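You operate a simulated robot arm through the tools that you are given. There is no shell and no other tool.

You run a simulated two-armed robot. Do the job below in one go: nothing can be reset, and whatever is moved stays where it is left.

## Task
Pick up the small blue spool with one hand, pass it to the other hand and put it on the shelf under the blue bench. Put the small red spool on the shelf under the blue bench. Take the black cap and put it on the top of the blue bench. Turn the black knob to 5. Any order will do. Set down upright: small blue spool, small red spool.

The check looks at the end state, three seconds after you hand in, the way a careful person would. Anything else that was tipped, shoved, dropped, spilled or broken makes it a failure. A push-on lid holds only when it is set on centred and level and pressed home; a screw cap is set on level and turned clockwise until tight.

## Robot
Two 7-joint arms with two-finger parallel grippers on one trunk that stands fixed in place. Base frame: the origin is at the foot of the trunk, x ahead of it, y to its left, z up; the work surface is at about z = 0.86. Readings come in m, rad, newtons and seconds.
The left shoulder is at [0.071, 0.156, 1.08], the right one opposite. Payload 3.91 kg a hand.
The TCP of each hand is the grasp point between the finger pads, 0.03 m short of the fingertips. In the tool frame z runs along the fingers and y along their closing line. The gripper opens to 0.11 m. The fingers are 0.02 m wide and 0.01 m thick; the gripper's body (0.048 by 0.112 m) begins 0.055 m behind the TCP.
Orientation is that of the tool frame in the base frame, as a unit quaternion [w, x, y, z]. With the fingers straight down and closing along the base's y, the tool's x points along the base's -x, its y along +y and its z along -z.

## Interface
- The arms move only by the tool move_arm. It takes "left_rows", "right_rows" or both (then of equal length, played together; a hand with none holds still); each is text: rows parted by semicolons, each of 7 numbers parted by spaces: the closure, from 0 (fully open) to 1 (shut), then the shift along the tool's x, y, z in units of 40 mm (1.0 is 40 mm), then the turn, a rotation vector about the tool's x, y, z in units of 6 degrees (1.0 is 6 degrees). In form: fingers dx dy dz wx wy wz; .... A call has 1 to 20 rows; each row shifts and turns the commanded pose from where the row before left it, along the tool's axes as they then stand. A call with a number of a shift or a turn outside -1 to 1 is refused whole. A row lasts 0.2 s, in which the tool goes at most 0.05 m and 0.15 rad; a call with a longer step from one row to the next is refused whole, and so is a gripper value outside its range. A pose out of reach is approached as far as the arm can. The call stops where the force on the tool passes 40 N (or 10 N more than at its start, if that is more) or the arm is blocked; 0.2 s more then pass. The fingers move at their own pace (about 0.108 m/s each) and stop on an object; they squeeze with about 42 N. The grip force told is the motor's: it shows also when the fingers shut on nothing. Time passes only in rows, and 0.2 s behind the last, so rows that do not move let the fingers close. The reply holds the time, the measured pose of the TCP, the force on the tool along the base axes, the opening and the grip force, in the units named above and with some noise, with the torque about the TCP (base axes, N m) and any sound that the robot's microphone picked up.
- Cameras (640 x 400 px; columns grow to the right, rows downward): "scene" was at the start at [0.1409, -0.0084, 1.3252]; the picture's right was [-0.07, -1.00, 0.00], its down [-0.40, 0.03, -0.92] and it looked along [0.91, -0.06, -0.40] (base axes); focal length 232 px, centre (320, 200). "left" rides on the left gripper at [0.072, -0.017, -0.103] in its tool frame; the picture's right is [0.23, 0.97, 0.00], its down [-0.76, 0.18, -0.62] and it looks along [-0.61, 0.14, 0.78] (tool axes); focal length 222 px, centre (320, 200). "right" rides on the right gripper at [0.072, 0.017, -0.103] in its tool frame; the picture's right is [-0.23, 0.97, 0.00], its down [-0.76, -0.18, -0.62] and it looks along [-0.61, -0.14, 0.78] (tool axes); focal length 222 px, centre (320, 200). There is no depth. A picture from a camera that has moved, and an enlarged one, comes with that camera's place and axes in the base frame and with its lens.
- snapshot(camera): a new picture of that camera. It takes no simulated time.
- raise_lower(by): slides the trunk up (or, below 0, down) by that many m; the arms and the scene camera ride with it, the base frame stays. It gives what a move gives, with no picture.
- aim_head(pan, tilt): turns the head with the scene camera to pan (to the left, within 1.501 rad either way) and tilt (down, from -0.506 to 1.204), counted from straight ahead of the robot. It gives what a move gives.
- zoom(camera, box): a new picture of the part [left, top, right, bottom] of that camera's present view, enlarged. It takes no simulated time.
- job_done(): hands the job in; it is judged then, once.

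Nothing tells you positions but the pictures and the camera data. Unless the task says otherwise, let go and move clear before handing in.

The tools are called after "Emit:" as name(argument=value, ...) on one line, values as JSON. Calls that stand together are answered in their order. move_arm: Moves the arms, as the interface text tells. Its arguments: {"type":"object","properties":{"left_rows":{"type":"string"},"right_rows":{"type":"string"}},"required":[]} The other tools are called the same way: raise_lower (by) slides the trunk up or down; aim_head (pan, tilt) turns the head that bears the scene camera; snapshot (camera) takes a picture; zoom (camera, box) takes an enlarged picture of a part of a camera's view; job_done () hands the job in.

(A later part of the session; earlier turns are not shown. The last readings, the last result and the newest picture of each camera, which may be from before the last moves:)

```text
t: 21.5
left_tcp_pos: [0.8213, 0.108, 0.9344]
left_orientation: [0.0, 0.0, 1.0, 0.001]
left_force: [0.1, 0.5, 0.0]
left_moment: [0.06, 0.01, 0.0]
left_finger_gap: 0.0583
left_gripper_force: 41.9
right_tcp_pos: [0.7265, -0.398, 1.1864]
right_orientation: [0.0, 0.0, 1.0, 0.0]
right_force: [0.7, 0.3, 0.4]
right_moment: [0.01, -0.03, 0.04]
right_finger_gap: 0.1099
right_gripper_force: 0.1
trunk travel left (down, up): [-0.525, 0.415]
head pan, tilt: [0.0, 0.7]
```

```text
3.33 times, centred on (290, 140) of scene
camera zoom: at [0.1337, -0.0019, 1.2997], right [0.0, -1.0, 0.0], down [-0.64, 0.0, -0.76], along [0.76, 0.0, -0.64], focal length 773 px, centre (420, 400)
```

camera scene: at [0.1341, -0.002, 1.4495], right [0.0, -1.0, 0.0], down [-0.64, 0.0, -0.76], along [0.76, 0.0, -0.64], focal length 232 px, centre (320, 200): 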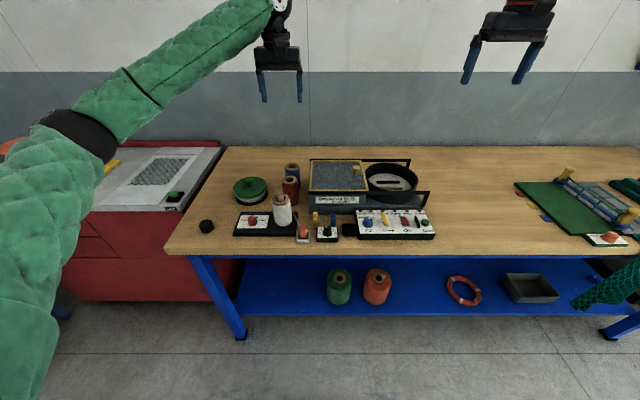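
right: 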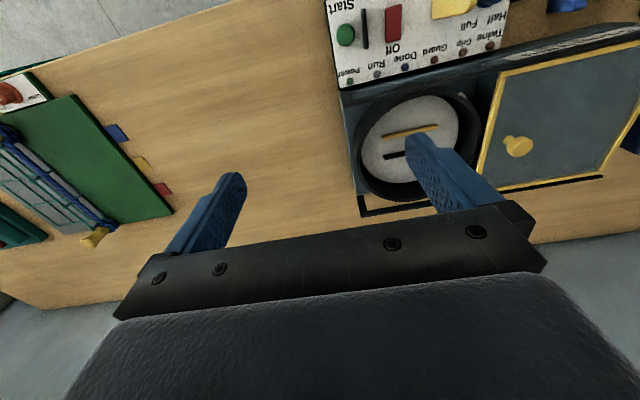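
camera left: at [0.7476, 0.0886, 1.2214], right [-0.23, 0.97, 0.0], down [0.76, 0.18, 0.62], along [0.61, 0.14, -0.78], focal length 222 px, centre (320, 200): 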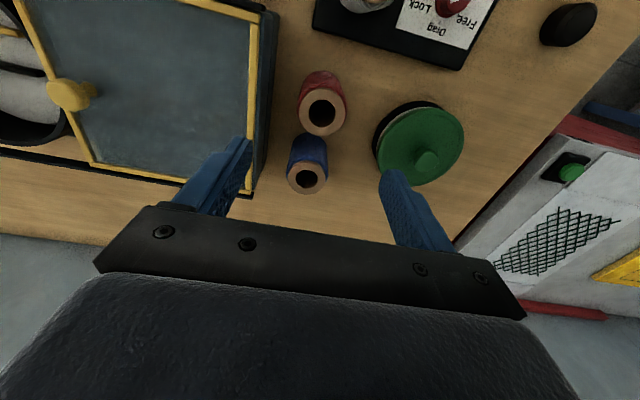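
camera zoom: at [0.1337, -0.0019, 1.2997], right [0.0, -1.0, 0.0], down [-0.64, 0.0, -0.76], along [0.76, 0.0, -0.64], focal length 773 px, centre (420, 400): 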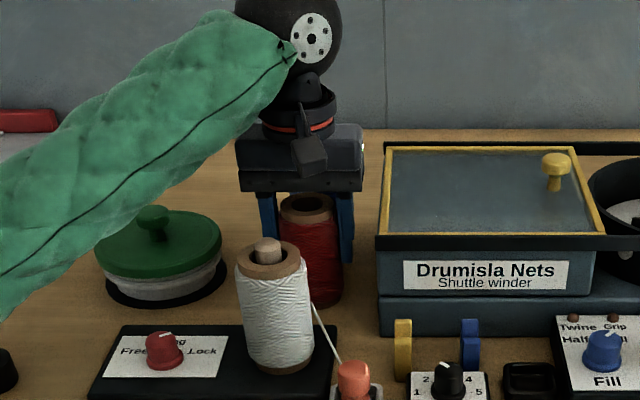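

The red spool is gripped (gap 0.058). I'll lift it clear and bring both hands back in front of the bench so the trunk can be lowered.

Emit:
move_arm(left_rows="1 0 0 -0.3 0 0 0;1 0 0 -0.9 0 0 0;1 0 0 -1 0 0 0;1 0 0 -1 0 0 0;1 0 0 -1 0 0 0;1 0 0 -0.8 0 0 0;1 0.95 0.3 0 0 0 0;1 0.95 0.3 0 0 0 0;1 0.95 0.3 0 0 0 0;1 0.95 0.3 0 0 0 0;1 0.95 0.3 0 0 0 0;1 0.95 0.3 0 0 0 0;1 0.95 0.3 0 0 0 0;1 0.95 0.3 0 0 0 0", right_rows="0 0.44 0.263 0 0 0 0;0 0.44 0.263 0 0 0 0;0 0.44 0.263 0 0 0 0;0 0.44 0.263 0 0 0 0;0 0.44 0.263 0 0 0 0;0 0.44 0.263 0 0 0 0;0 0.44 0.263 0 0 0 0;0 0.44 0.263 0 0 0 0;0 0.44 0.263 0 0 0 0;0 0.44 0.263 0 0 0 0;0 0.44 0.263 0 0 0 0;0 0.44 0.263 0 0 0 0;0 0.44 0.263 0 0 0 0;0 0.44 0.263 0 0 0 0")

Emit:
snapshot(camera="scene")

Emit:
snapshot(camera="left")

Emit:
snapshot(camera="right")

```text
t: 24.5
left_tcp_pos: [0.5161, 0.2055, 1.1354]
left_orientation: [0.0, 0.001, 1.0, 0.0]
left_force: [-0.6, 1.4, -1.6]
left_moment: [-0.01, 0.02, 0.01]
left_finger_gap: 0.0583
left_gripper_force: 42.2
right_tcp_pos: [0.4774, -0.2501, 1.1874]
right_orientation: [0.0, 0.001, 1.0, 0.0]
right_force: [-1.1, -0.5, 0.8]
right_moment: [-0.05, -0.04, 0.0]
right_finger_gap: 0.1102
right_gripper_force: 0.1
trunk travel left (down, up): [-0.525, 0.415]
head pan, tilt: [0.0, 0.7]
```

```text
taken
camera scene: at [0.1319, -0.0009, 1.2999], right [0.0, -1.0, 0.0], down [-0.64, 0.0, -0.77], along [0.77, 0.0, -0.64], focal length 232 px, centre (320, 200)
```

scene: 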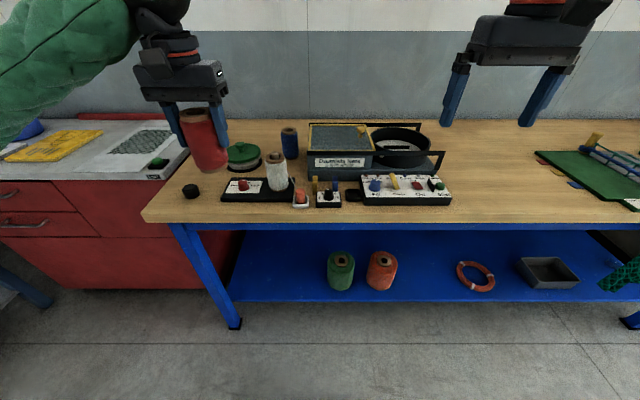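

```text
taken
camera left: at [0.4441, 0.1881, 1.2386], right [-0.23, 0.97, 0.0], down [0.76, 0.18, 0.62], along [0.61, 0.14, -0.78], focal length 222 px, centre (320, 200)
```

left: 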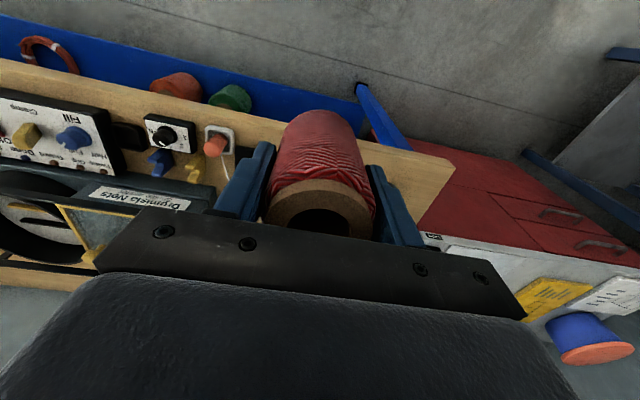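

```text
taken
camera right: at [0.4066, -0.2321, 1.2915], right [0.23, 0.97, 0.0], down [0.76, -0.18, 0.62], along [0.61, -0.14, -0.78], focal length 222 px, centre (320, 200)
```

right: 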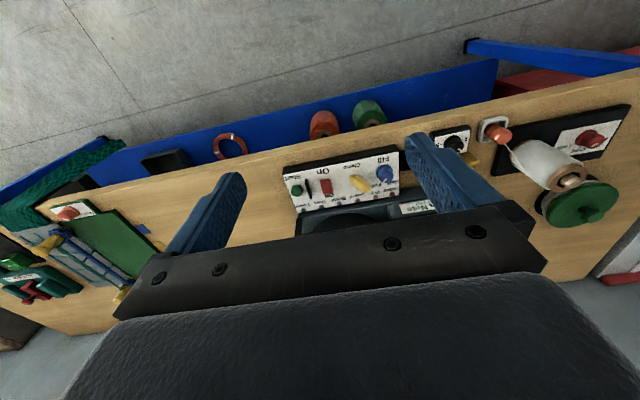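

Both hands are in front of the bench edge (x ≈ 0.6). I'll pull the left back slightly and lower the trunk in two stages, checking on the way.

Emit:
move_arm(left_rows="1 0.7 0 0 0 0 0;1 0 0 0 0 0 0", right_rows="0.5 0.2 0 0 0 0 0;0.5 0 0 0 0 0 0")

Emit:
raise_lower(by=-0.22)

Emit:
snapshot(camera="scene")

Emit:
snapshot(camera="left")

```text
t: 25.1
left_tcp_pos: [0.4911, 0.2048, 1.1337]
left_orientation: [0.0, 0.001, 1.0, 0.0]
left_force: [0.2, -0.3, -0.9]
left_moment: [-0.03, 0.04, -0.02]
left_finger_gap: 0.0584
left_gripper_force: 41.8
right_tcp_pos: [0.4741, -0.2501, 1.1866]
right_orientation: [-0.001, 0.0, 1.0, 0.0]
right_force: [0.2, 0.4, -0.3]
right_moment: [0.03, 0.02, 0.01]
right_finger_gap: 0.0553
right_gripper_force: 0.1
trunk travel left (down, up): [-0.525, 0.415]
head pan, tilt: [0.0, 0.7]
```

```text
t: 27.4
left_tcp_pos: [0.4903, 0.2055, 0.9135]
left_orientation: [0.0, 0.0, 1.0, 0.0]
left_force: [0.3, -0.2, -1.7]
left_moment: [-0.01, 0.0, 0.01]
left_finger_gap: 0.0585
left_gripper_force: 42.0
right_tcp_pos: [0.471, -0.2494, 0.9672]
right_orientation: [0.0, 0.0, 1.0, 0.001]
right_force: [-0.1, 1.1, -0.2]
right_moment: [-0.01, 0.0, 0.03]
right_finger_gap: 0.055
right_gripper_force: 0.1
trunk travel left (down, up): [-0.305, 0.635]
head pan, tilt: [0.0, 0.7]
```

```text
taken
camera scene: at [0.1333, -0.0018, 1.0798], right [0.0, -1.0, 0.0], down [-0.64, 0.0, -0.76], along [0.76, 0.0, -0.64], focal length 232 px, centre (320, 200)
```

scene: 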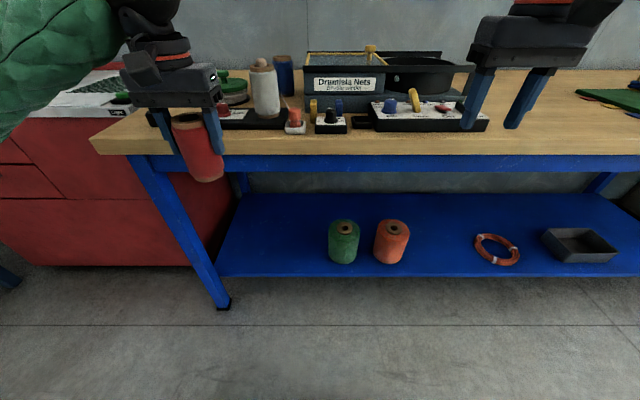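

```text
taken
camera left: at [0.4177, 0.187, 1.0187], right [-0.23, 0.97, 0.0], down [0.76, 0.18, 0.62], along [0.61, 0.14, -0.78], focal length 222 px, centre (320, 200)
```

left: 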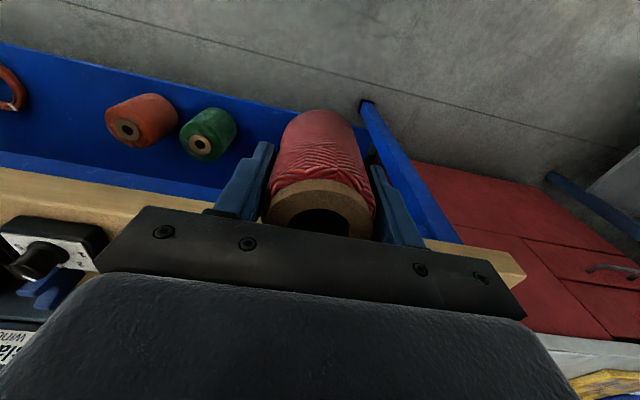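

Emit:
zoom(camera="scene", box=[200, 180, 360, 300])

Emit:
raise_lower(by=-0.2)

Emit:
snapshot(camera="scene")

Emit:
zoom(camera="scene", box=[200, 100, 360, 220])

Emit:
snapshot(camera="left")

```text
3.33 times, centred on (280, 240) of scene
camera zoom: at [0.1333, -0.0018, 1.0798], right [0.0, -1.0, 0.0], down [-0.64, 0.0, -0.76], along [0.76, 0.0, -0.64], focal length 773 px, centre (453, 67)
```

zoom: 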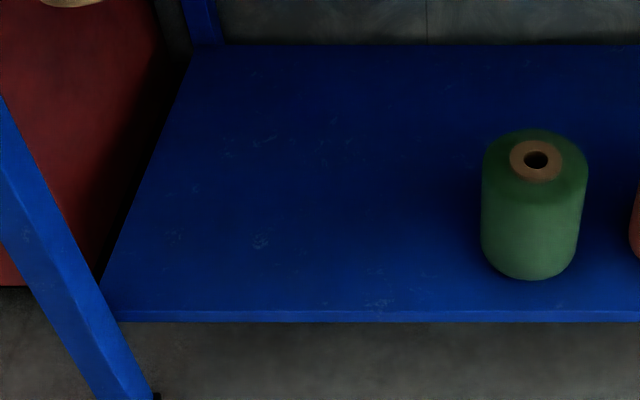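

```text
t: 29.6
left_tcp_pos: [0.4905, 0.2045, 0.7143]
left_orientation: [0.001, 0.001, 1.0, 0.0]
left_force: [0.3, -0.9, -1.4]
left_moment: [0.01, -0.01, 0.01]
left_finger_gap: 0.0582
left_gripper_force: 41.6
right_tcp_pos: [0.4715, -0.2511, 0.7676]
right_orientation: [0.0, 0.0, 1.0, 0.0]
right_force: [0.1, -0.2, -0.4]
right_moment: [0.0, 0.01, 0.01]
right_finger_gap: 0.0552
right_gripper_force: 0.1
trunk travel left (down, up): [-0.105, 0.835]
head pan, tilt: [0.0, 0.7]
```

```text
taken
camera scene: at [0.1332, -0.0018, 0.8798], right [0.0, -1.0, 0.0], down [-0.64, 0.0, -0.76], along [0.76, 0.0, -0.64], focal length 232 px, centre (320, 200)
```

scene: 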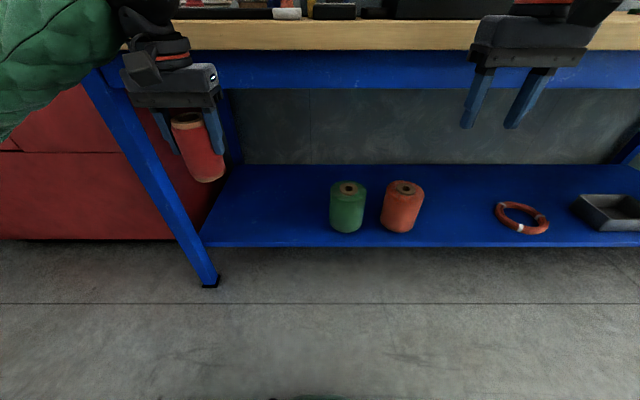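

```text
3.33 times, centred on (280, 160) of scene
camera zoom: at [0.1332, -0.0018, 0.8798], right [0.0, -1.0, 0.0], down [-0.64, 0.0, -0.76], along [0.76, 0.0, -0.64], focal length 773 px, centre (453, 333)
```

zoom: 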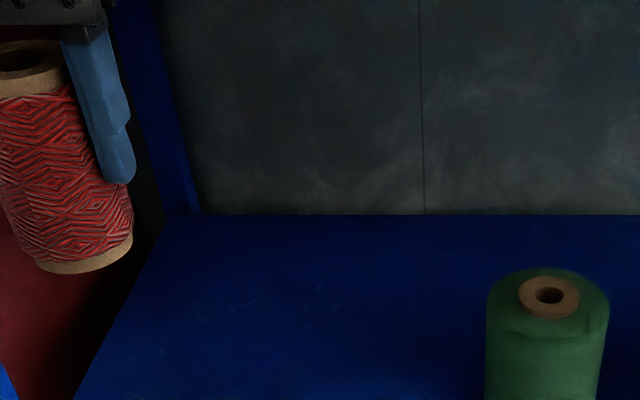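

```text
taken
camera left: at [0.4177, 0.187, 0.8187], right [-0.23, 0.97, 0.0], down [0.76, 0.18, 0.62], along [0.61, 0.14, -0.78], focal length 222 px, centre (320, 200)
```

left: 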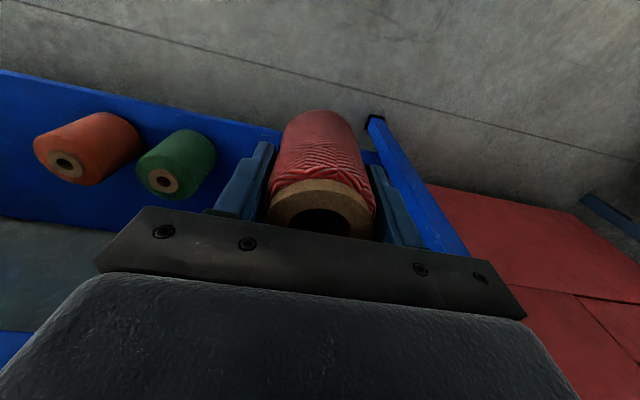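

Emit:
zoom(camera="scene", box=[180, 160, 340, 260])

```text
4.00 times, centred on (260, 210) of scene
camera zoom: at [0.1332, -0.0018, 0.8798], right [0.0, -1.0, 0.0], down [-0.64, 0.0, -0.76], along [0.76, 0.0, -0.64], focal length 927 px, centre (560, 160)
```

zoom: 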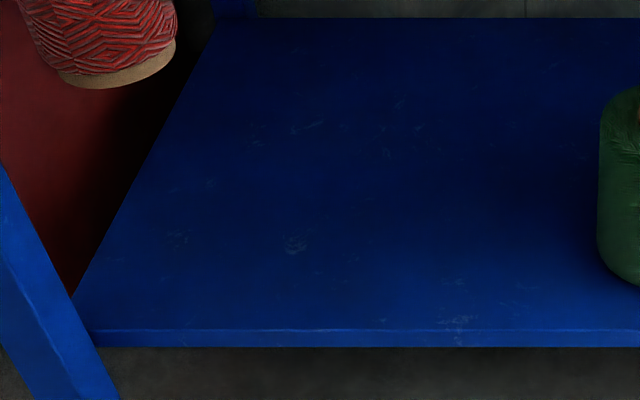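

The shelf surface is now well fixed: front edge x ≈ 0.677, z ≈ 0.222, free for y between about 0 and 0.4. I'll lower the trunk a bit more, bring the left hand down and slide in under the bench.

Emit:
raise_lower(by=-0.1)

Emit:
move_arm(left_rows="1 0 0 0.9 0 0 0;1 0 0 1 0 0 0;1 0 0 1 0 0 0;1 0 0 1 0 0 0;1 0 0 1 0 0 0;1 0 0 1 0 0 0;1 0 0 1 0 0 0")

Emit:
snapshot(camera="scene")

Emit:
snapshot(camera="left")

```text
t: 30.9
left_tcp_pos: [0.49, 0.2054, 0.6158]
left_orientation: [0.001, 0.001, 1.0, 0.0]
left_force: [0.1, 0.3, -1.1]
left_moment: [0.02, 0.03, 0.0]
left_finger_gap: 0.0586
left_gripper_force: 42.0
right_tcp_pos: [0.4716, -0.2525, 0.6672]
right_orientation: [0.0, 0.0, 1.0, 0.0]
right_force: [-0.1, -0.8, 0.5]
right_moment: [-0.02, 0.02, -0.01]
right_finger_gap: 0.0549
right_gripper_force: 0.1
trunk travel left (down, up): [-0.005, 0.935]
head pan, tilt: [0.0, 0.7]
```

```text
t: 32.5
left_tcp_pos: [0.4879, 0.2037, 0.3382]
left_orientation: [0.0, 0.0, 1.0, 0.0]
left_force: [-0.8, -0.5, -1.0]
left_moment: [-0.02, 0.0, -0.02]
left_finger_gap: 0.0582
left_gripper_force: 42.0
right_tcp_pos: [0.4715, -0.2516, 0.668]
right_orientation: [0.0, 0.0, 1.0, -0.001]
right_force: [0.2, -0.3, -0.8]
right_moment: [0.03, -0.02, 0.02]
right_finger_gap: 0.0553
right_gripper_force: 0.1
trunk travel left (down, up): [-0.005, 0.935]
head pan, tilt: [0.0, 0.7]
```

```text
taken
camera scene: at [0.1332, -0.0019, 0.7798], right [0.0, -1.0, 0.0], down [-0.64, 0.0, -0.76], along [0.76, 0.0, -0.64], focal length 232 px, centre (320, 200)
```

scene: 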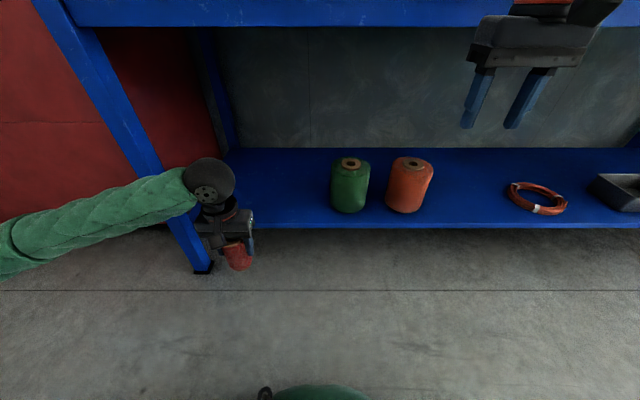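

```text
taken
camera left: at [0.4158, 0.1868, 0.4422], right [-0.23, 0.97, 0.0], down [0.76, 0.18, 0.62], along [0.61, 0.14, -0.78], focal length 222 px, centre (320, 200)
```

left: 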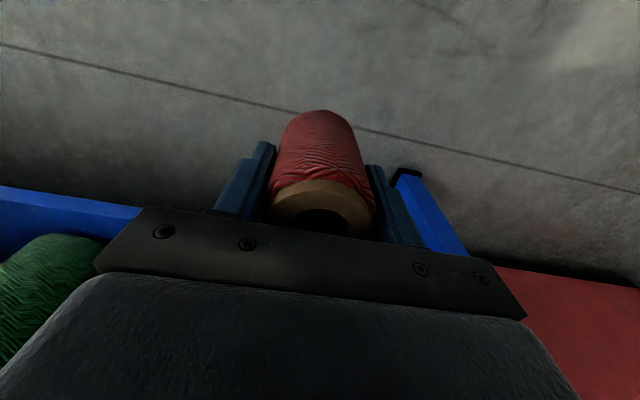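

Emit:
move_arm(left_rows="1 -1 -0.1 0 0 0 0;1 -1 -0.1 0 0 0 0;1 -1 -0.1 0 0 0 0;1 -1 -0.1 0 0 0 0;1 -1 -0.1 0 0 0 0;1 -1 -0.1 0 0 0 0;1 -1 -0.1 0 0 0 0;1 0 0 0 0 0 0")

Emit:
snapshot(camera="scene")

Emit:
snapshot(camera="left")

```text
t: 34.3
left_tcp_pos: [0.7685, 0.1686, 0.3431]
left_orientation: [0.004, 0.009, 1.0, 0.002]
left_force: [9.4, -2.3, 0.4]
left_moment: [0.14, 0.71, 0.02]
left_finger_gap: 0.0585
left_gripper_force: 42.3
right_tcp_pos: [0.4671, -0.2574, 0.6699]
right_orientation: [0.003, 0.005, 1.0, 0.001]
right_force: [0.0, -2.0, -1.1]
right_moment: [0.18, 0.02, 0.02]
right_finger_gap: 0.0549
right_gripper_force: 0.1
trunk travel left (down, up): [-0.005, 0.935]
head pan, tilt: [0.0, 0.7]
```

```text
taken
camera scene: at [0.1078, 0.0077, 0.7811], right [0.05, -1.0, 0.0], down [-0.64, -0.03, -0.77], along [0.77, 0.04, -0.64], focal length 232 px, centre (320, 200)
```

scene: 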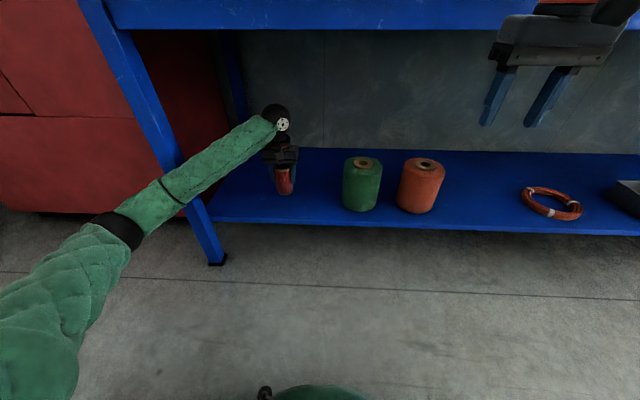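

```text
taken
camera left: at [0.6938, 0.1525, 0.4464], right [-0.21, 0.98, 0.0], down [0.76, 0.16, 0.63], along [0.62, 0.13, -0.78], focal length 222 px, centre (320, 200)
```

left: 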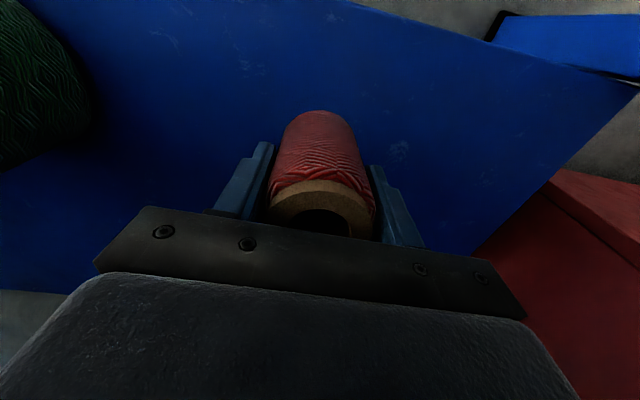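

The head camera has shifted, and the tool shows a 9 N forward force, so the left forearm is probably pressing on the bench leg. I'll back off right away and take a look.

Emit:
move_arm(left_rows="1 0.7 -0.3 0 0 0 0;1 0.7 -0.3 0 0 0 0;1 0 0 0 0 0 0")

Emit:
snapshot(camera="scene")

Emit:
zoom(camera="scene", box=[60, 60, 320, 260])

```text
t: 35.1
left_tcp_pos: [0.713, 0.1566, 0.3382]
left_orientation: [0.0, -0.001, 1.0, 0.001]
left_force: [-0.5, 0.3, -1.3]
left_moment: [0.0, 0.03, 0.0]
left_finger_gap: 0.0585
left_gripper_force: 42.5
right_tcp_pos: [0.4706, -0.2487, 0.6661]
right_orientation: [-0.001, -0.001, 1.0, 0.0]
right_force: [0.7, 0.2, 0.0]
right_moment: [0.01, -0.03, 0.0]
right_finger_gap: 0.0548
right_gripper_force: 0.2
trunk travel left (down, up): [-0.005, 0.935]
head pan, tilt: [0.0, 0.7]
```

```text
taken
camera scene: at [0.1358, -0.0037, 0.7794], right [0.0, -1.0, 0.0], down [-0.64, 0.0, -0.76], along [0.76, 0.0, -0.64], focal length 232 px, centre (320, 200)
```

scene: 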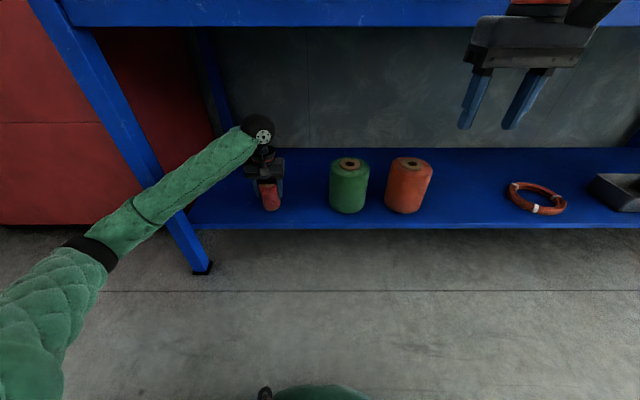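

```text
2.00 times, centred on (190, 160) of scene
camera zoom: at [0.1358, -0.0037, 0.7794], right [0.0, -1.0, 0.0], down [-0.64, 0.0, -0.76], along [0.76, 0.0, -0.64], focal length 464 px, centre (580, 280)
```

zoom: 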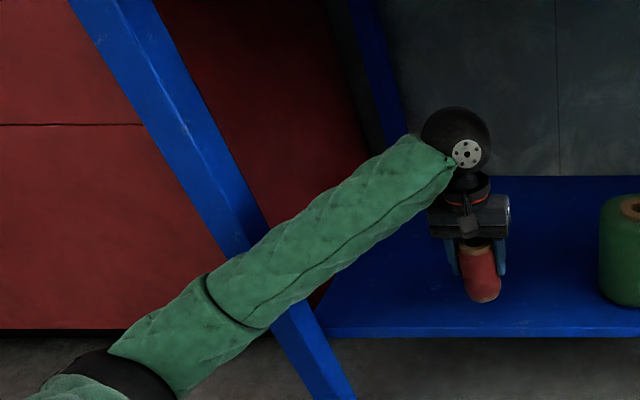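

The bench looks unmoved and contact is gone. I'll shift right to y ≈ 0.09 so the forearm clears the leg, then go a little further in.

Emit:
move_arm(left_rows="1 0 -0.8 0 0 0 0;1 0 -0.85 0 0 0 0;1 -0.4 0 0 0 0 0;1 -0.4 0 0 0 0 0;1 0 0 0 0 0 0")

Emit:
snapshot(camera="scene")

Emit:
snapshot(camera="left")

```text
t: 36.3
left_tcp_pos: [0.7465, 0.0868, 0.3375]
left_orientation: [-0.001, 0.001, 1.0, 0.0]
left_force: [-0.8, 0.1, -1.2]
left_moment: [0.02, -0.01, 0.01]
left_finger_gap: 0.0583
left_gripper_force: 42.0
right_tcp_pos: [0.471, -0.251, 0.6669]
right_orientation: [-0.001, 0.001, 1.0, 0.0]
right_force: [-0.7, 0.1, -0.8]
right_moment: [-0.01, 0.01, -0.02]
right_finger_gap: 0.0547
right_gripper_force: 0.1
trunk travel left (down, up): [-0.005, 0.935]
head pan, tilt: [0.0, 0.7]
```

```text
taken
camera scene: at [0.1333, -0.0019, 0.7797], right [0.0, -1.0, 0.0], down [-0.64, 0.0, -0.76], along [0.76, 0.0, -0.64], focal length 232 px, centre (320, 200)
```

scene: 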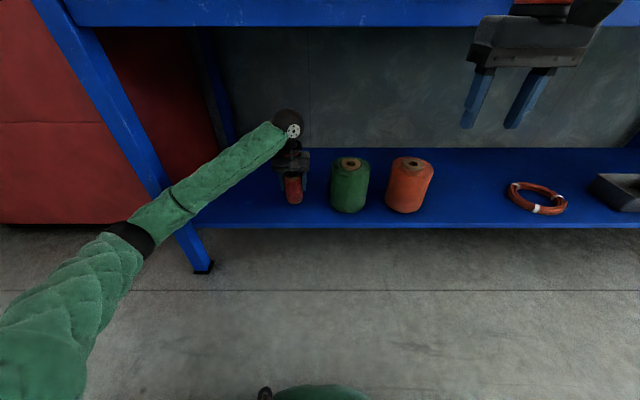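

```text
taken
camera left: at [0.6744, 0.0694, 0.4425], right [-0.23, 0.97, 0.0], down [0.76, 0.18, 0.62], along [0.61, 0.14, -0.78], focal length 222 px, centre (320, 200)
```

left: 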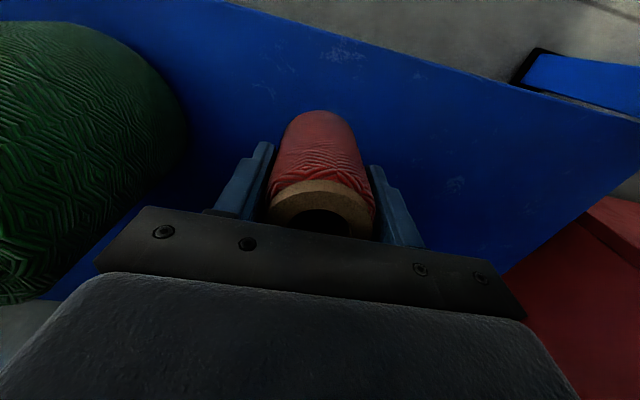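

Clear of the leg now. Lowering the red spool to the shelf slowly.

Emit:
move_arm(left_rows="1 0 0 0.5 0 0 0;1 0 0 0.35 0 0 0;1 0 0 0.05 0 0 0;1 0 0 0.05 0 0 0;1 0 0 0 0 0 0")

Emit:
zoom(camera="scene", box=[240, 100, 360, 220])

```text
t: 37.5
left_tcp_pos: [0.7454, 0.0851, 0.2979]
left_orientation: [0.0, 0.0, 1.0, 0.0]
left_force: [0.1, 0.4, -1.8]
left_moment: [-0.01, 0.01, -0.01]
left_finger_gap: 0.0585
left_gripper_force: 41.8
right_tcp_pos: [0.4708, -0.2513, 0.665]
right_orientation: [0.0, 0.0, 1.0, 0.0]
right_force: [0.1, -0.5, -0.7]
right_moment: [-0.01, -0.02, 0.0]
right_finger_gap: 0.055
right_gripper_force: 0.1
trunk travel left (down, up): [-0.005, 0.935]
head pan, tilt: [0.0, 0.7]
```

```text
3.33 times, centred on (300, 160) of scene
camera zoom: at [0.1334, -0.0019, 0.7797], right [0.0, -1.0, 0.0], down [-0.64, 0.0, -0.76], along [0.76, 0.0, -0.64], focal length 773 px, centre (387, 333)
```

zoom: 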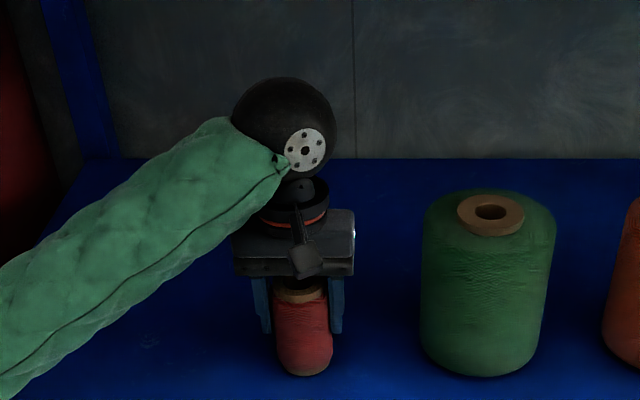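

Emit:
move_arm(left_rows="1 0 0 0.04 0 0 0;1 0 0 0.04 0 0 0;1 0 0 0 0 0 0")

```text
t: 38.3
left_tcp_pos: [0.7451, 0.0853, 0.2958]
left_orientation: [0.0, 0.001, 1.0, 0.0]
left_force: [0.1, -0.2, 0.1]
left_moment: [-0.01, 0.01, 0.02]
left_finger_gap: 0.0587
left_gripper_force: 41.6
right_tcp_pos: [0.4707, -0.2503, 0.6679]
right_orientation: [-0.001, 0.0, 1.0, 0.0]
right_force: [-0.3, -1.1, -0.6]
right_moment: [-0.02, 0.01, 0.02]
right_finger_gap: 0.0549
right_gripper_force: 0.1
trunk travel left (down, up): [-0.005, 0.935]
head pan, tilt: [0.0, 0.7]
```

Emit:
move_arm(left_rows="1 0 0 0.04 0 0 0;1 0 0 0 0 0 0")

```text
t: 38.9
left_tcp_pos: [0.7455, 0.0862, 0.294]
left_orientation: [0.0, 0.0, 1.0, 0.0]
left_force: [0.8, -0.6, -1.4]
left_moment: [0.04, 0.02, 0.0]
left_finger_gap: 0.0587
left_gripper_force: 41.6
right_tcp_pos: [0.471, -0.25, 0.6675]
right_orientation: [0.0, 0.0, 1.0, 0.0]
right_force: [0.9, 0.2, 0.4]
right_moment: [0.0, -0.03, 0.01]
right_finger_gap: 0.0551
right_gripper_force: 0.0
trunk travel left (down, up): [-0.005, 0.935]
head pan, tilt: [0.0, 0.7]
```

Emit:
move_arm(left_rows="1 0 0 0.04 0 0 0;1 0 0 0.04 0 0 0;1 0 0 0 0 0 0")

```text
t: 39.7
left_tcp_pos: [0.746, 0.0872, 0.2946]
left_orientation: [0.001, 0.0, 1.0, 0.002]
left_force: [-2.1, 1.5, 20.5]
left_moment: [0.16, 0.48, -0.06]
left_finger_gap: 0.0585
left_gripper_force: 42.7
right_tcp_pos: [0.4713, -0.25, 0.6681]
right_orientation: [0.0, -0.001, 1.0, -0.001]
right_force: [0.6, -0.8, 0.1]
right_moment: [0.02, -0.01, 0.0]
right_finger_gap: 0.055
right_gripper_force: 0.1
trunk travel left (down, up): [-0.005, 0.935]
head pan, tilt: [0.0, 0.7]
```

Firm contact with the shelf. Releasing, then rising clear above the spool.

Emit:
move_arm(left_rows="1 0 0 -0.04 0 0 0;0.75 0 0 0 0 0 0;0.5 0 0 0 0 0 0;0.3 0 0 0 0 0 0;0.25 0 0 0 0 0 0;0.25 0 0 -0.4 0 0 0;0.25 0 0 -0.9 0 0 0;0.25 0 0 -1 0 0 0;0.25 0 0 0 0 0 0")

Emit:
zoom(camera="scene", box=[240, 100, 360, 220])

Emit:
snapshot(camera="left")

```text
t: 41.7
left_tcp_pos: [0.7444, 0.0881, 0.3866]
left_orientation: [0.0, 0.001, 1.0, 0.0]
left_force: [0.1, 0.0, 0.3]
left_moment: [-0.01, -0.01, -0.01]
left_finger_gap: 0.0826
left_gripper_force: 0.0
right_tcp_pos: [0.471, -0.2523, 0.667]
right_orientation: [0.001, 0.0, 1.0, -0.001]
right_force: [-0.3, 0.6, 0.3]
right_moment: [0.01, 0.01, 0.03]
right_finger_gap: 0.0549
right_gripper_force: 0.0
trunk travel left (down, up): [-0.005, 0.935]
head pan, tilt: [0.0, 0.7]
```

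```text
3.33 times, centred on (300, 160) of scene
camera zoom: at [0.1332, -0.002, 0.7797], right [0.0, -1.0, 0.0], down [-0.64, 0.0, -0.76], along [0.76, 0.0, -0.64], focal length 773 px, centre (387, 333)
```

zoom: 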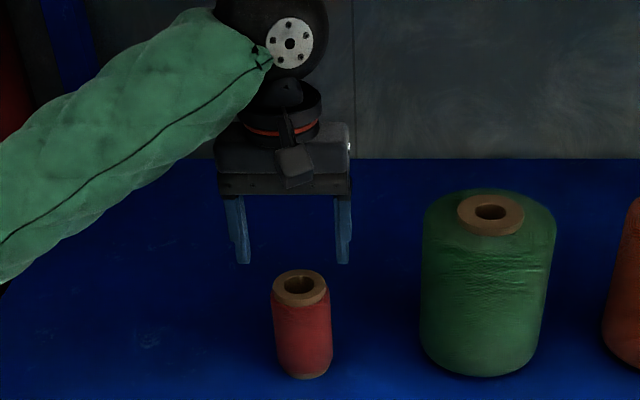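

```text
taken
camera left: at [0.6722, 0.071, 0.4908], right [-0.23, 0.97, 0.0], down [0.76, 0.18, 0.62], along [0.61, 0.14, -0.78], focal length 222 px, centre (320, 200)
```

left: 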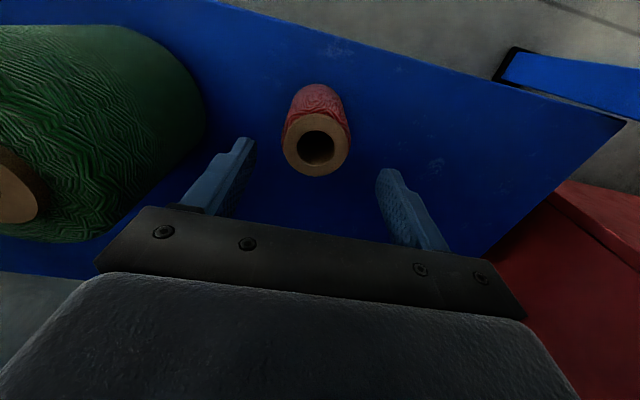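

The red spool stands upright on the shelf. Retracting the left hand from under the bench, then raising the trunk.

Emit:
move_arm(left_rows="0.25 1 0 0 0 0 0;0.25 1 0 0 0 0 0;0.25 1 0 0 0 0 0;0.25 1 0 0 0 0 0;0.25 0.8 0.8 0 0 0 0;0.25 0.8 0.8 0 0 0 0;0.25 0.8 0.8 0 0 0 0;0.25 0 0 -1 0 0 0;0.25 0 0 -1 0 0 0;0.25 0 0 -1 0 0 0;0.25 0 0 -1 0 0 0;0.25 0 0 -1 0 0 0;0.25 0 0 -1 0 0 0")

Emit:
raise_lower(by=0.52)

Emit:
snapshot(camera="scene")

```text
t: 44.5
left_tcp_pos: [0.4901, 0.1827, 0.6264]
left_orientation: [-0.001, 0.001, 1.0, 0.0]
left_force: [0.0, -0.1, 0.0]
left_moment: [-0.03, 0.01, -0.03]
left_finger_gap: 0.0824
left_gripper_force: 0.2
right_tcp_pos: [0.4714, -0.2513, 0.6675]
right_orientation: [-0.001, 0.0, 1.0, 0.0]
right_force: [1.3, -0.1, -0.8]
right_moment: [-0.01, 0.03, 0.04]
right_finger_gap: 0.0549
right_gripper_force: 0.1
trunk travel left (down, up): [-0.005, 0.935]
head pan, tilt: [0.0, 0.7]
```

```text
refused: 0.52 is not a number from -0.4 to 0.4
```

```text
taken
camera scene: at [0.1333, -0.0018, 0.7796], right [0.0, -1.0, 0.0], down [-0.64, 0.0, -0.76], along [0.76, 0.0, -0.64], focal length 232 px, centre (320, 200)
```

scene: 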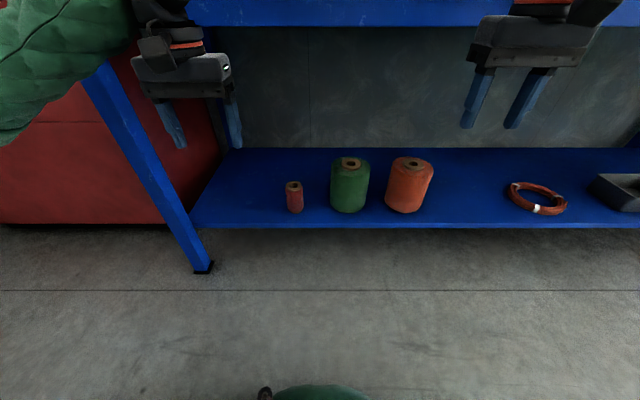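

Emit:
raise_lower(by=0.26)

Emit:
raise_lower(by=0.26)

Emit:
snapshot(camera="scene")

```text
t: 47.2
left_tcp_pos: [0.49, 0.184, 0.8858]
left_orientation: [0.0, -0.001, 1.0, 0.0]
left_force: [0.4, -0.1, 0.0]
left_moment: [-0.01, 0.0, -0.01]
left_finger_gap: 0.0826
left_gripper_force: 0.1
right_tcp_pos: [0.4713, -0.251, 0.9268]
right_orientation: [0.0, 0.001, 1.0, 0.0]
right_force: [0.4, -0.1, -0.3]
right_moment: [-0.02, -0.02, 0.0]
right_finger_gap: 0.0552
right_gripper_force: 0.1
trunk travel left (down, up): [-0.265, 0.675]
head pan, tilt: [0.0, 0.7]
```

```text
t: 49.9
left_tcp_pos: [0.4907, 0.1826, 1.1456]
left_orientation: [0.0, 0.0, 1.0, 0.0]
left_force: [-0.2, 1.3, 0.2]
left_moment: [0.01, -0.01, 0.0]
left_finger_gap: 0.0824
left_gripper_force: 0.0
right_tcp_pos: [0.4699, -0.2514, 1.1872]
right_orientation: [0.0, 0.0, 1.0, 0.0]
right_force: [-0.3, 0.4, -0.2]
right_moment: [-0.02, -0.01, 0.0]
right_finger_gap: 0.0549
right_gripper_force: 0.1
trunk travel left (down, up): [-0.525, 0.415]
head pan, tilt: [0.0, 0.7]
```

```text
taken
camera scene: at [0.1336, -0.0019, 1.2996], right [0.0, -1.0, 0.0], down [-0.64, 0.0, -0.76], along [0.76, 0.0, -0.64], focal length 232 px, centre (320, 200)
```

scene: 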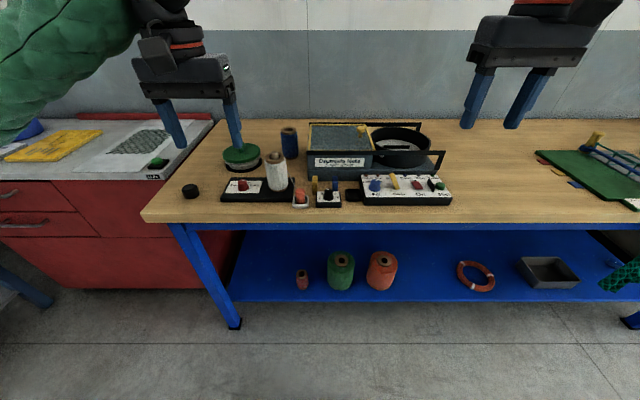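

Everything on the bench is as it was. Next I'll move the left hand above the blue spool, and the right hand forward to prepare for the handover.

Emit:
move_arm(left_rows="0.25 -0.968 -0.167 0 0 0 0;0.25 -0.968 -0.167 0 0 0 0;0.25 -0.968 -0.167 0 0 0 0;0.25 -0.968 -0.167 0 0 0 0;0.25 -0.968 -0.167 0 0 0 0;0.25 -0.968 -0.167 0 0 0 0;0.25 -0.968 -0.167 0 0 0 0;0.25 -0.968 -0.167 0 0 0 0;0.25 -0.968 -0.167 0 0 0 0;0.25 -0.968 -0.167 0 0 0 0;0.25 -0.968 -0.167 0 0 0 0", right_rows="0.2 -0.3 -0.1 0 0 0 0;0.2 -0.3 -0.1 0 0 0 0;0.2 -0.3 -0.1 0 0 0 0;0.2 -0.3 -0.1 0 0 0 0;0.2 -0.3 -0.1 0 0 0 0;0.2 -0.3 -0.1 0 0 0 0;0.2 -0.3 -0.1 0 0 0 0;0.2 -0.3 -0.1 0 0 0 0;0.2 -0.3 -0.1 0 0 0 0;0.2 -0.3 -0.1 0 0 0 0;0.2 -0.3 -0.1 0 0 0 0")

Emit:
snapshot(camera="left")

Emit:
snapshot(camera="scene")

```text
t: 52.3
left_tcp_pos: [0.9169, 0.1084, 1.1434]
left_orientation: [-0.001, 0.0, 1.0, 0.002]
left_force: [0.5, 0.1, 0.1]
left_moment: [0.01, -0.01, 0.02]
left_finger_gap: 0.0826
left_gripper_force: 0.0
right_tcp_pos: [0.6078, -0.295, 1.1855]
right_orientation: [-0.002, 0.0, 1.0, 0.001]
right_force: [0.2, -0.5, -0.2]
right_moment: [0.0, 0.06, -0.01]
right_finger_gap: 0.0877
right_gripper_force: 0.0
trunk travel left (down, up): [-0.525, 0.415]
head pan, tilt: [0.0, 0.7]
```

```text
taken
camera left: at [0.8443, 0.0899, 1.2488], right [-0.23, 0.97, 0.0], down [0.76, 0.18, 0.62], along [0.61, 0.14, -0.78], focal length 222 px, centre (320, 200)
```

left: 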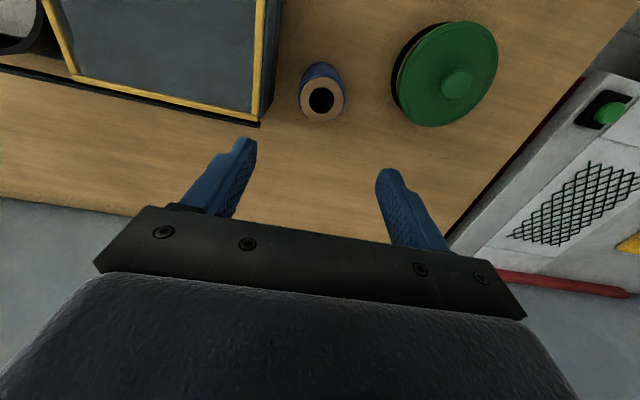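

```text
taken
camera scene: at [0.1348, -0.0028, 1.2995], right [0.0, -1.0, 0.0], down [-0.65, 0.0, -0.76], along [0.76, 0.0, -0.65], focal length 232 px, centre (320, 200)
```

scene: 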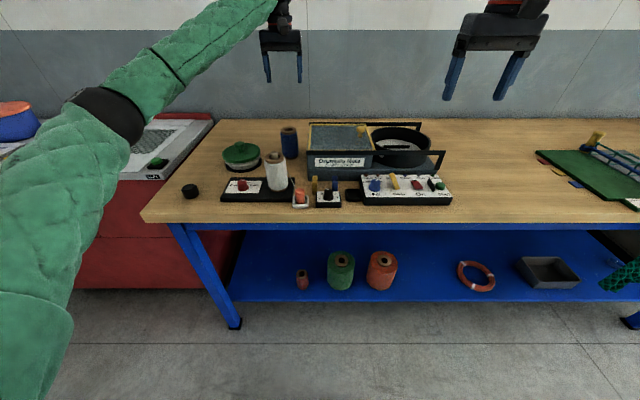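

Emit:
move_arm(left_rows="0.25 0 0 0.95 0 0 0;0.25 0 0 0.95 0 0 0;0.25 0 0 0.95 0 0 0;0.25 0 0 0.95 0 0 0;0.25 0 0 0.85 0 0 0;0.25 0 0 0 0 0 0")

Emit:
zoom(camera="left", box=[220, 60, 420, 240])

Emit:
zoom(camera="scene", box=[240, 80, 340, 170])

```text
t: 53.7
left_tcp_pos: [0.9168, 0.1091, 0.9619]
left_orientation: [0.0, 0.001, 1.0, 0.0]
left_force: [0.2, 0.1, 0.5]
left_moment: [0.02, 0.04, 0.0]
left_finger_gap: 0.0824
left_gripper_force: 0.0
right_tcp_pos: [0.606, -0.2947, 1.1864]
right_orientation: [0.0, 0.0, 1.0, 0.0]
right_force: [-0.1, -0.4, 0.3]
right_moment: [0.01, -0.01, 0.0]
right_finger_gap: 0.0882
right_gripper_force: 0.0
trunk travel left (down, up): [-0.525, 0.415]
head pan, tilt: [0.0, 0.7]
```

```text
2.22 times, centred on (320, 150) of left
camera zoom: at [0.844, 0.0914, 1.0658], right [-0.23, 0.97, 0.0], down [0.76, 0.18, 0.62], along [0.61, 0.14, -0.78], focal length 494 px, centre (320, 311)
```

zoom: 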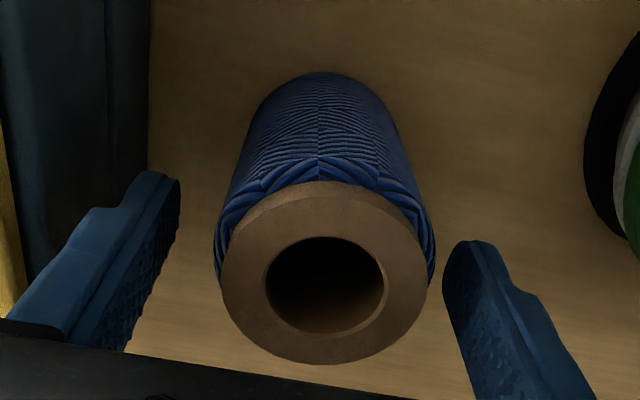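

```text
4.44 times, centred on (290, 125) of scene
camera zoom: at [0.1334, -0.0022, 1.2997], right [0.0, -1.0, 0.0], down [-0.64, 0.0, -0.76], along [0.76, 0.0, -0.64], focal length 1030 px, centre (453, 533)
```

zoom: 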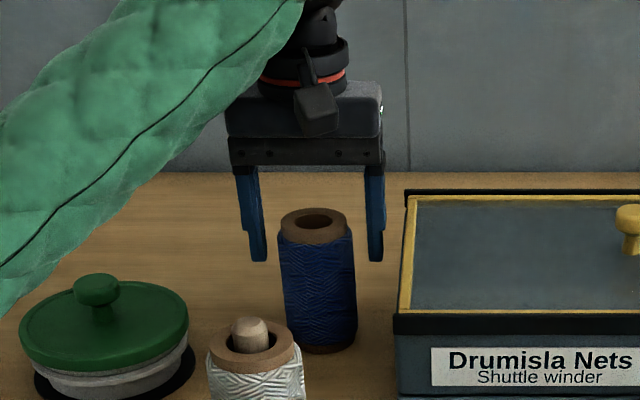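

Emit:
move_arm(left_rows="0.25 0 0 0.15 0 0 0;0.25 0 0 0 0 0 0;1 0 0 0 0 0 0;1 0 0 0 0 0 0;1 0 0 0 0 0 0")

Emit:
zoom(camera="scene", box=[240, 80, 340, 170])

```text
t: 54.9
left_tcp_pos: [0.9163, 0.109, 0.9558]
left_orientation: [0.0, 0.0, 1.0, 0.0]
left_force: [2.5, 0.6, 3.8]
left_moment: [-0.08, -0.13, 0.08]
left_finger_gap: 0.0581
left_gripper_force: 42.2
right_tcp_pos: [0.606, -0.2956, 1.1876]
right_orientation: [-0.001, 0.001, 1.0, -0.001]
right_force: [0.2, 0.3, -0.2]
right_moment: [-0.01, -0.01, 0.0]
right_finger_gap: 0.0881
right_gripper_force: 0.1
trunk travel left (down, up): [-0.525, 0.415]
head pan, tilt: [0.0, 0.7]
```

```text
4.44 times, centred on (290, 125) of scene
camera zoom: at [0.1334, -0.002, 1.2998], right [0.0, -1.0, 0.0], down [-0.64, 0.0, -0.76], along [0.76, 0.0, -0.64], focal length 1030 px, centre (453, 533)
```

zoom: 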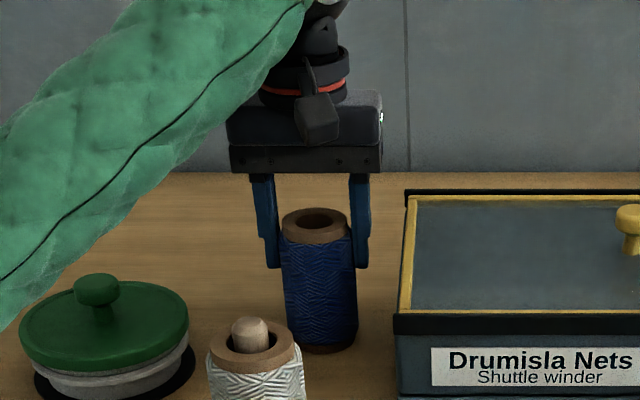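

The blue spool is gripped (gap 0.058). I'll lift it and bring it to the handover point near (0.65, -0.03, 1.22), while the right hand pitches forward by 60°.

Emit:
move_arm(left_rows="1 0 0 -0.3 0 0 0;1 0 0 -0.9 0 0 0;1 0 0 -1 0 0 0;1 0 0 -1 0 0 0;1 0 0 -1 0 0 0;1 0 0 -1 0 0 0;1 0 0 -1 0 0 0;1 0 0 -0.4 0 0 0;1 0.83 -0.434 0 0 0 0;1 0.83 -0.434 0 0 0 0;1 0.83 -0.434 0 0 0 0;1 0.83 -0.434 0 0 0 0;1 0.83 -0.434 0 0 0 0;1 0.83 -0.434 0 0 0 0;1 0.83 -0.434 0 0 0 0;1 0.83 -0.434 0 0 0 0;1 0 0 0 0 0 0", right_rows="0.1 0 0 0 0 0 0;0.1 0 0 0 0 0 0;0.1 0 0 0 0 -1 0;0.1 0 0 0 0 -1 0;0.1 0 0 0 0 -1 0;0.1 0 0 0 0 -1 0;0.1 0 0 0 0 -1 0;0.1 0 0 0 0 -1 0;0.1 0 0 0 0 -1 0;0.1 0 0 0 0 -1 0;0.1 0 0 0 0 -1 0;0.1 0 0 0 0 -1 0;0.1 0 0 0 0 0 0;0.1 0 0 0 0 0 0;0.1 0 0 0 0 0 0;0.1 0 0 0 0 0 0;0.1 0 0 0 0 0 0")

Emit:
aim_head(pan=0.0, tilt=0.35)

Emit:
snapshot(camera="scene")

Emit:
snapshot(camera="right")

```text
t: 58.5
left_tcp_pos: [0.6515, -0.0302, 1.218]
left_orientation: [0.0, 0.0, 1.0, 0.0]
left_force: [0.1, 0.4, -1.1]
left_moment: [-0.05, 0.02, 0.02]
left_finger_gap: 0.0588
left_gripper_force: 42.3
right_tcp_pos: [0.6042, -0.2944, 1.1871]
right_orientation: [0.5, 0.0, 0.866, 0.0]
right_force: [-0.1, 0.2, -0.2]
right_moment: [0.0, -0.03, -0.04]
right_finger_gap: 0.0989
right_gripper_force: 0.0
trunk travel left (down, up): [-0.525, 0.415]
head pan, tilt: [0.0, 0.7]
```

```text
t: 59.3
left_tcp_pos: [0.6528, -0.0299, 1.2186]
left_orientation: [0.0, 0.0, 1.0, 0.0]
left_force: [-0.4, -0.5, -1.0]
left_moment: [0.02, -0.01, -0.03]
left_finger_gap: 0.0586
left_gripper_force: 41.4
right_tcp_pos: [0.6046, -0.2941, 1.1877]
right_orientation: [0.5, 0.0, 0.866, 0.0]
right_force: [0.4, -0.4, 0.5]
right_moment: [-0.02, -0.01, -0.01]
right_finger_gap: 0.099
right_gripper_force: 0.2
trunk travel left (down, up): [-0.525, 0.415]
head pan, tilt: [0.0, 0.351]
```

```text
taken
camera scene: at [0.1419, -0.002, 1.331], right [0.0, -1.0, 0.0], down [-0.34, 0.0, -0.94], along [0.94, 0.0, -0.34], focal length 232 px, centre (320, 200)
```

scene: 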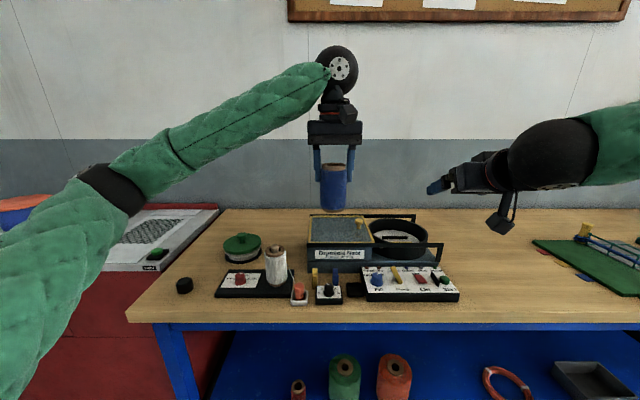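

```text
taken
camera right: at [0.4799, -0.2777, 1.1763], right [0.11, 0.97, 0.2], down [-0.16, -0.18, 0.97], along [0.98, -0.14, 0.13], focal length 222 px, centre (320, 200)
```

right: 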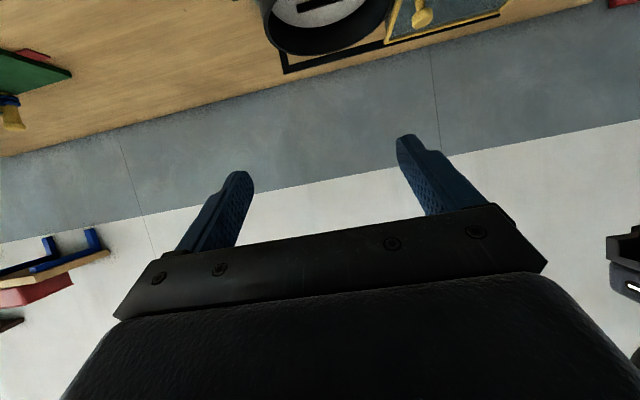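

The right hand is pitched 60° forward. The spool's bottom is at about z = 1.123, centred at (0.6525, -0.030). I'll bring the right hand in line just behind it.

Emit:
move_arm(right_rows="0.1 -0.11 0 -0.93 0 0 0;0.1 0 0.943 0 0 0 0;0.1 0 0.943 0 0 0 0;0.1 0 0.943 0 0 0 0;0.1 0 0.943 0 0 0 0;0.1 0 0.943 0 0 0 0;0.1 0 0.943 0 0 0 0;0.1 0 0.943 0 0 0 0;0.1 0 0 0 0 0 0")

Emit:
snapshot(camera="scene")

Emit:
snapshot(camera="right")

```text
t: 61.3
left_tcp_pos: [0.6508, -0.0295, 1.2185]
left_orientation: [0.0, 0.0, 1.0, 0.001]
left_force: [-0.3, -1.1, -0.3]
left_moment: [0.01, -0.04, 0.02]
left_finger_gap: 0.0584
left_gripper_force: 41.7
right_tcp_pos: [0.5744, -0.0313, 1.2102]
right_orientation: [0.5, 0.0, 0.866, 0.0]
right_force: [0.9, 1.1, -0.4]
right_moment: [0.0, 0.03, -0.02]
right_finger_gap: 0.0992
right_gripper_force: 0.0
trunk travel left (down, up): [-0.525, 0.415]
head pan, tilt: [0.0, 0.351]
```

```text
taken
camera scene: at [0.1405, -0.0025, 1.3313], right [0.0, -1.0, 0.0], down [-0.34, 0.0, -0.94], along [0.94, 0.0, -0.34], focal length 232 px, centre (320, 200)
```

scene: 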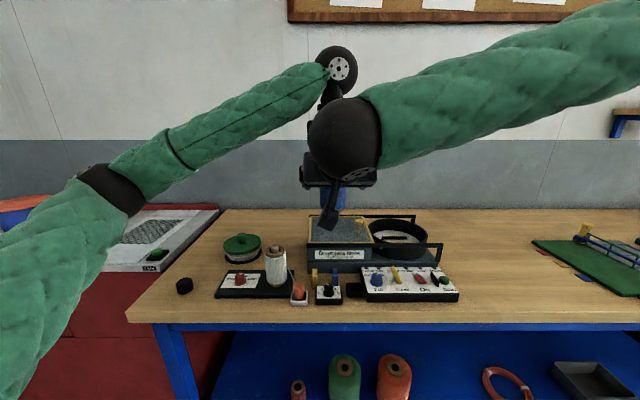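

```text
taken
camera right: at [0.4503, -0.014, 1.1988], right [0.11, 0.97, 0.2], down [-0.16, -0.18, 0.97], along [0.98, -0.14, 0.14], focal length 222 px, centre (320, 200)
```

right: 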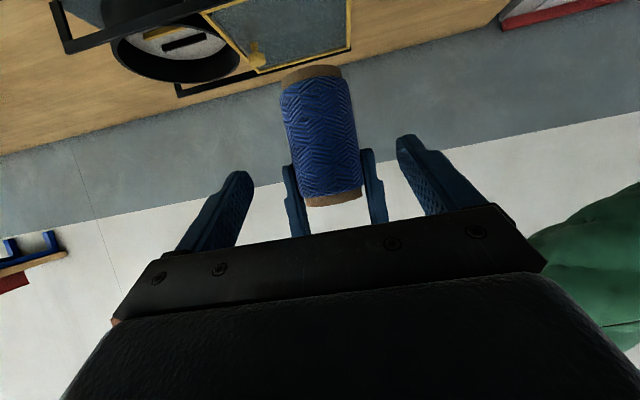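

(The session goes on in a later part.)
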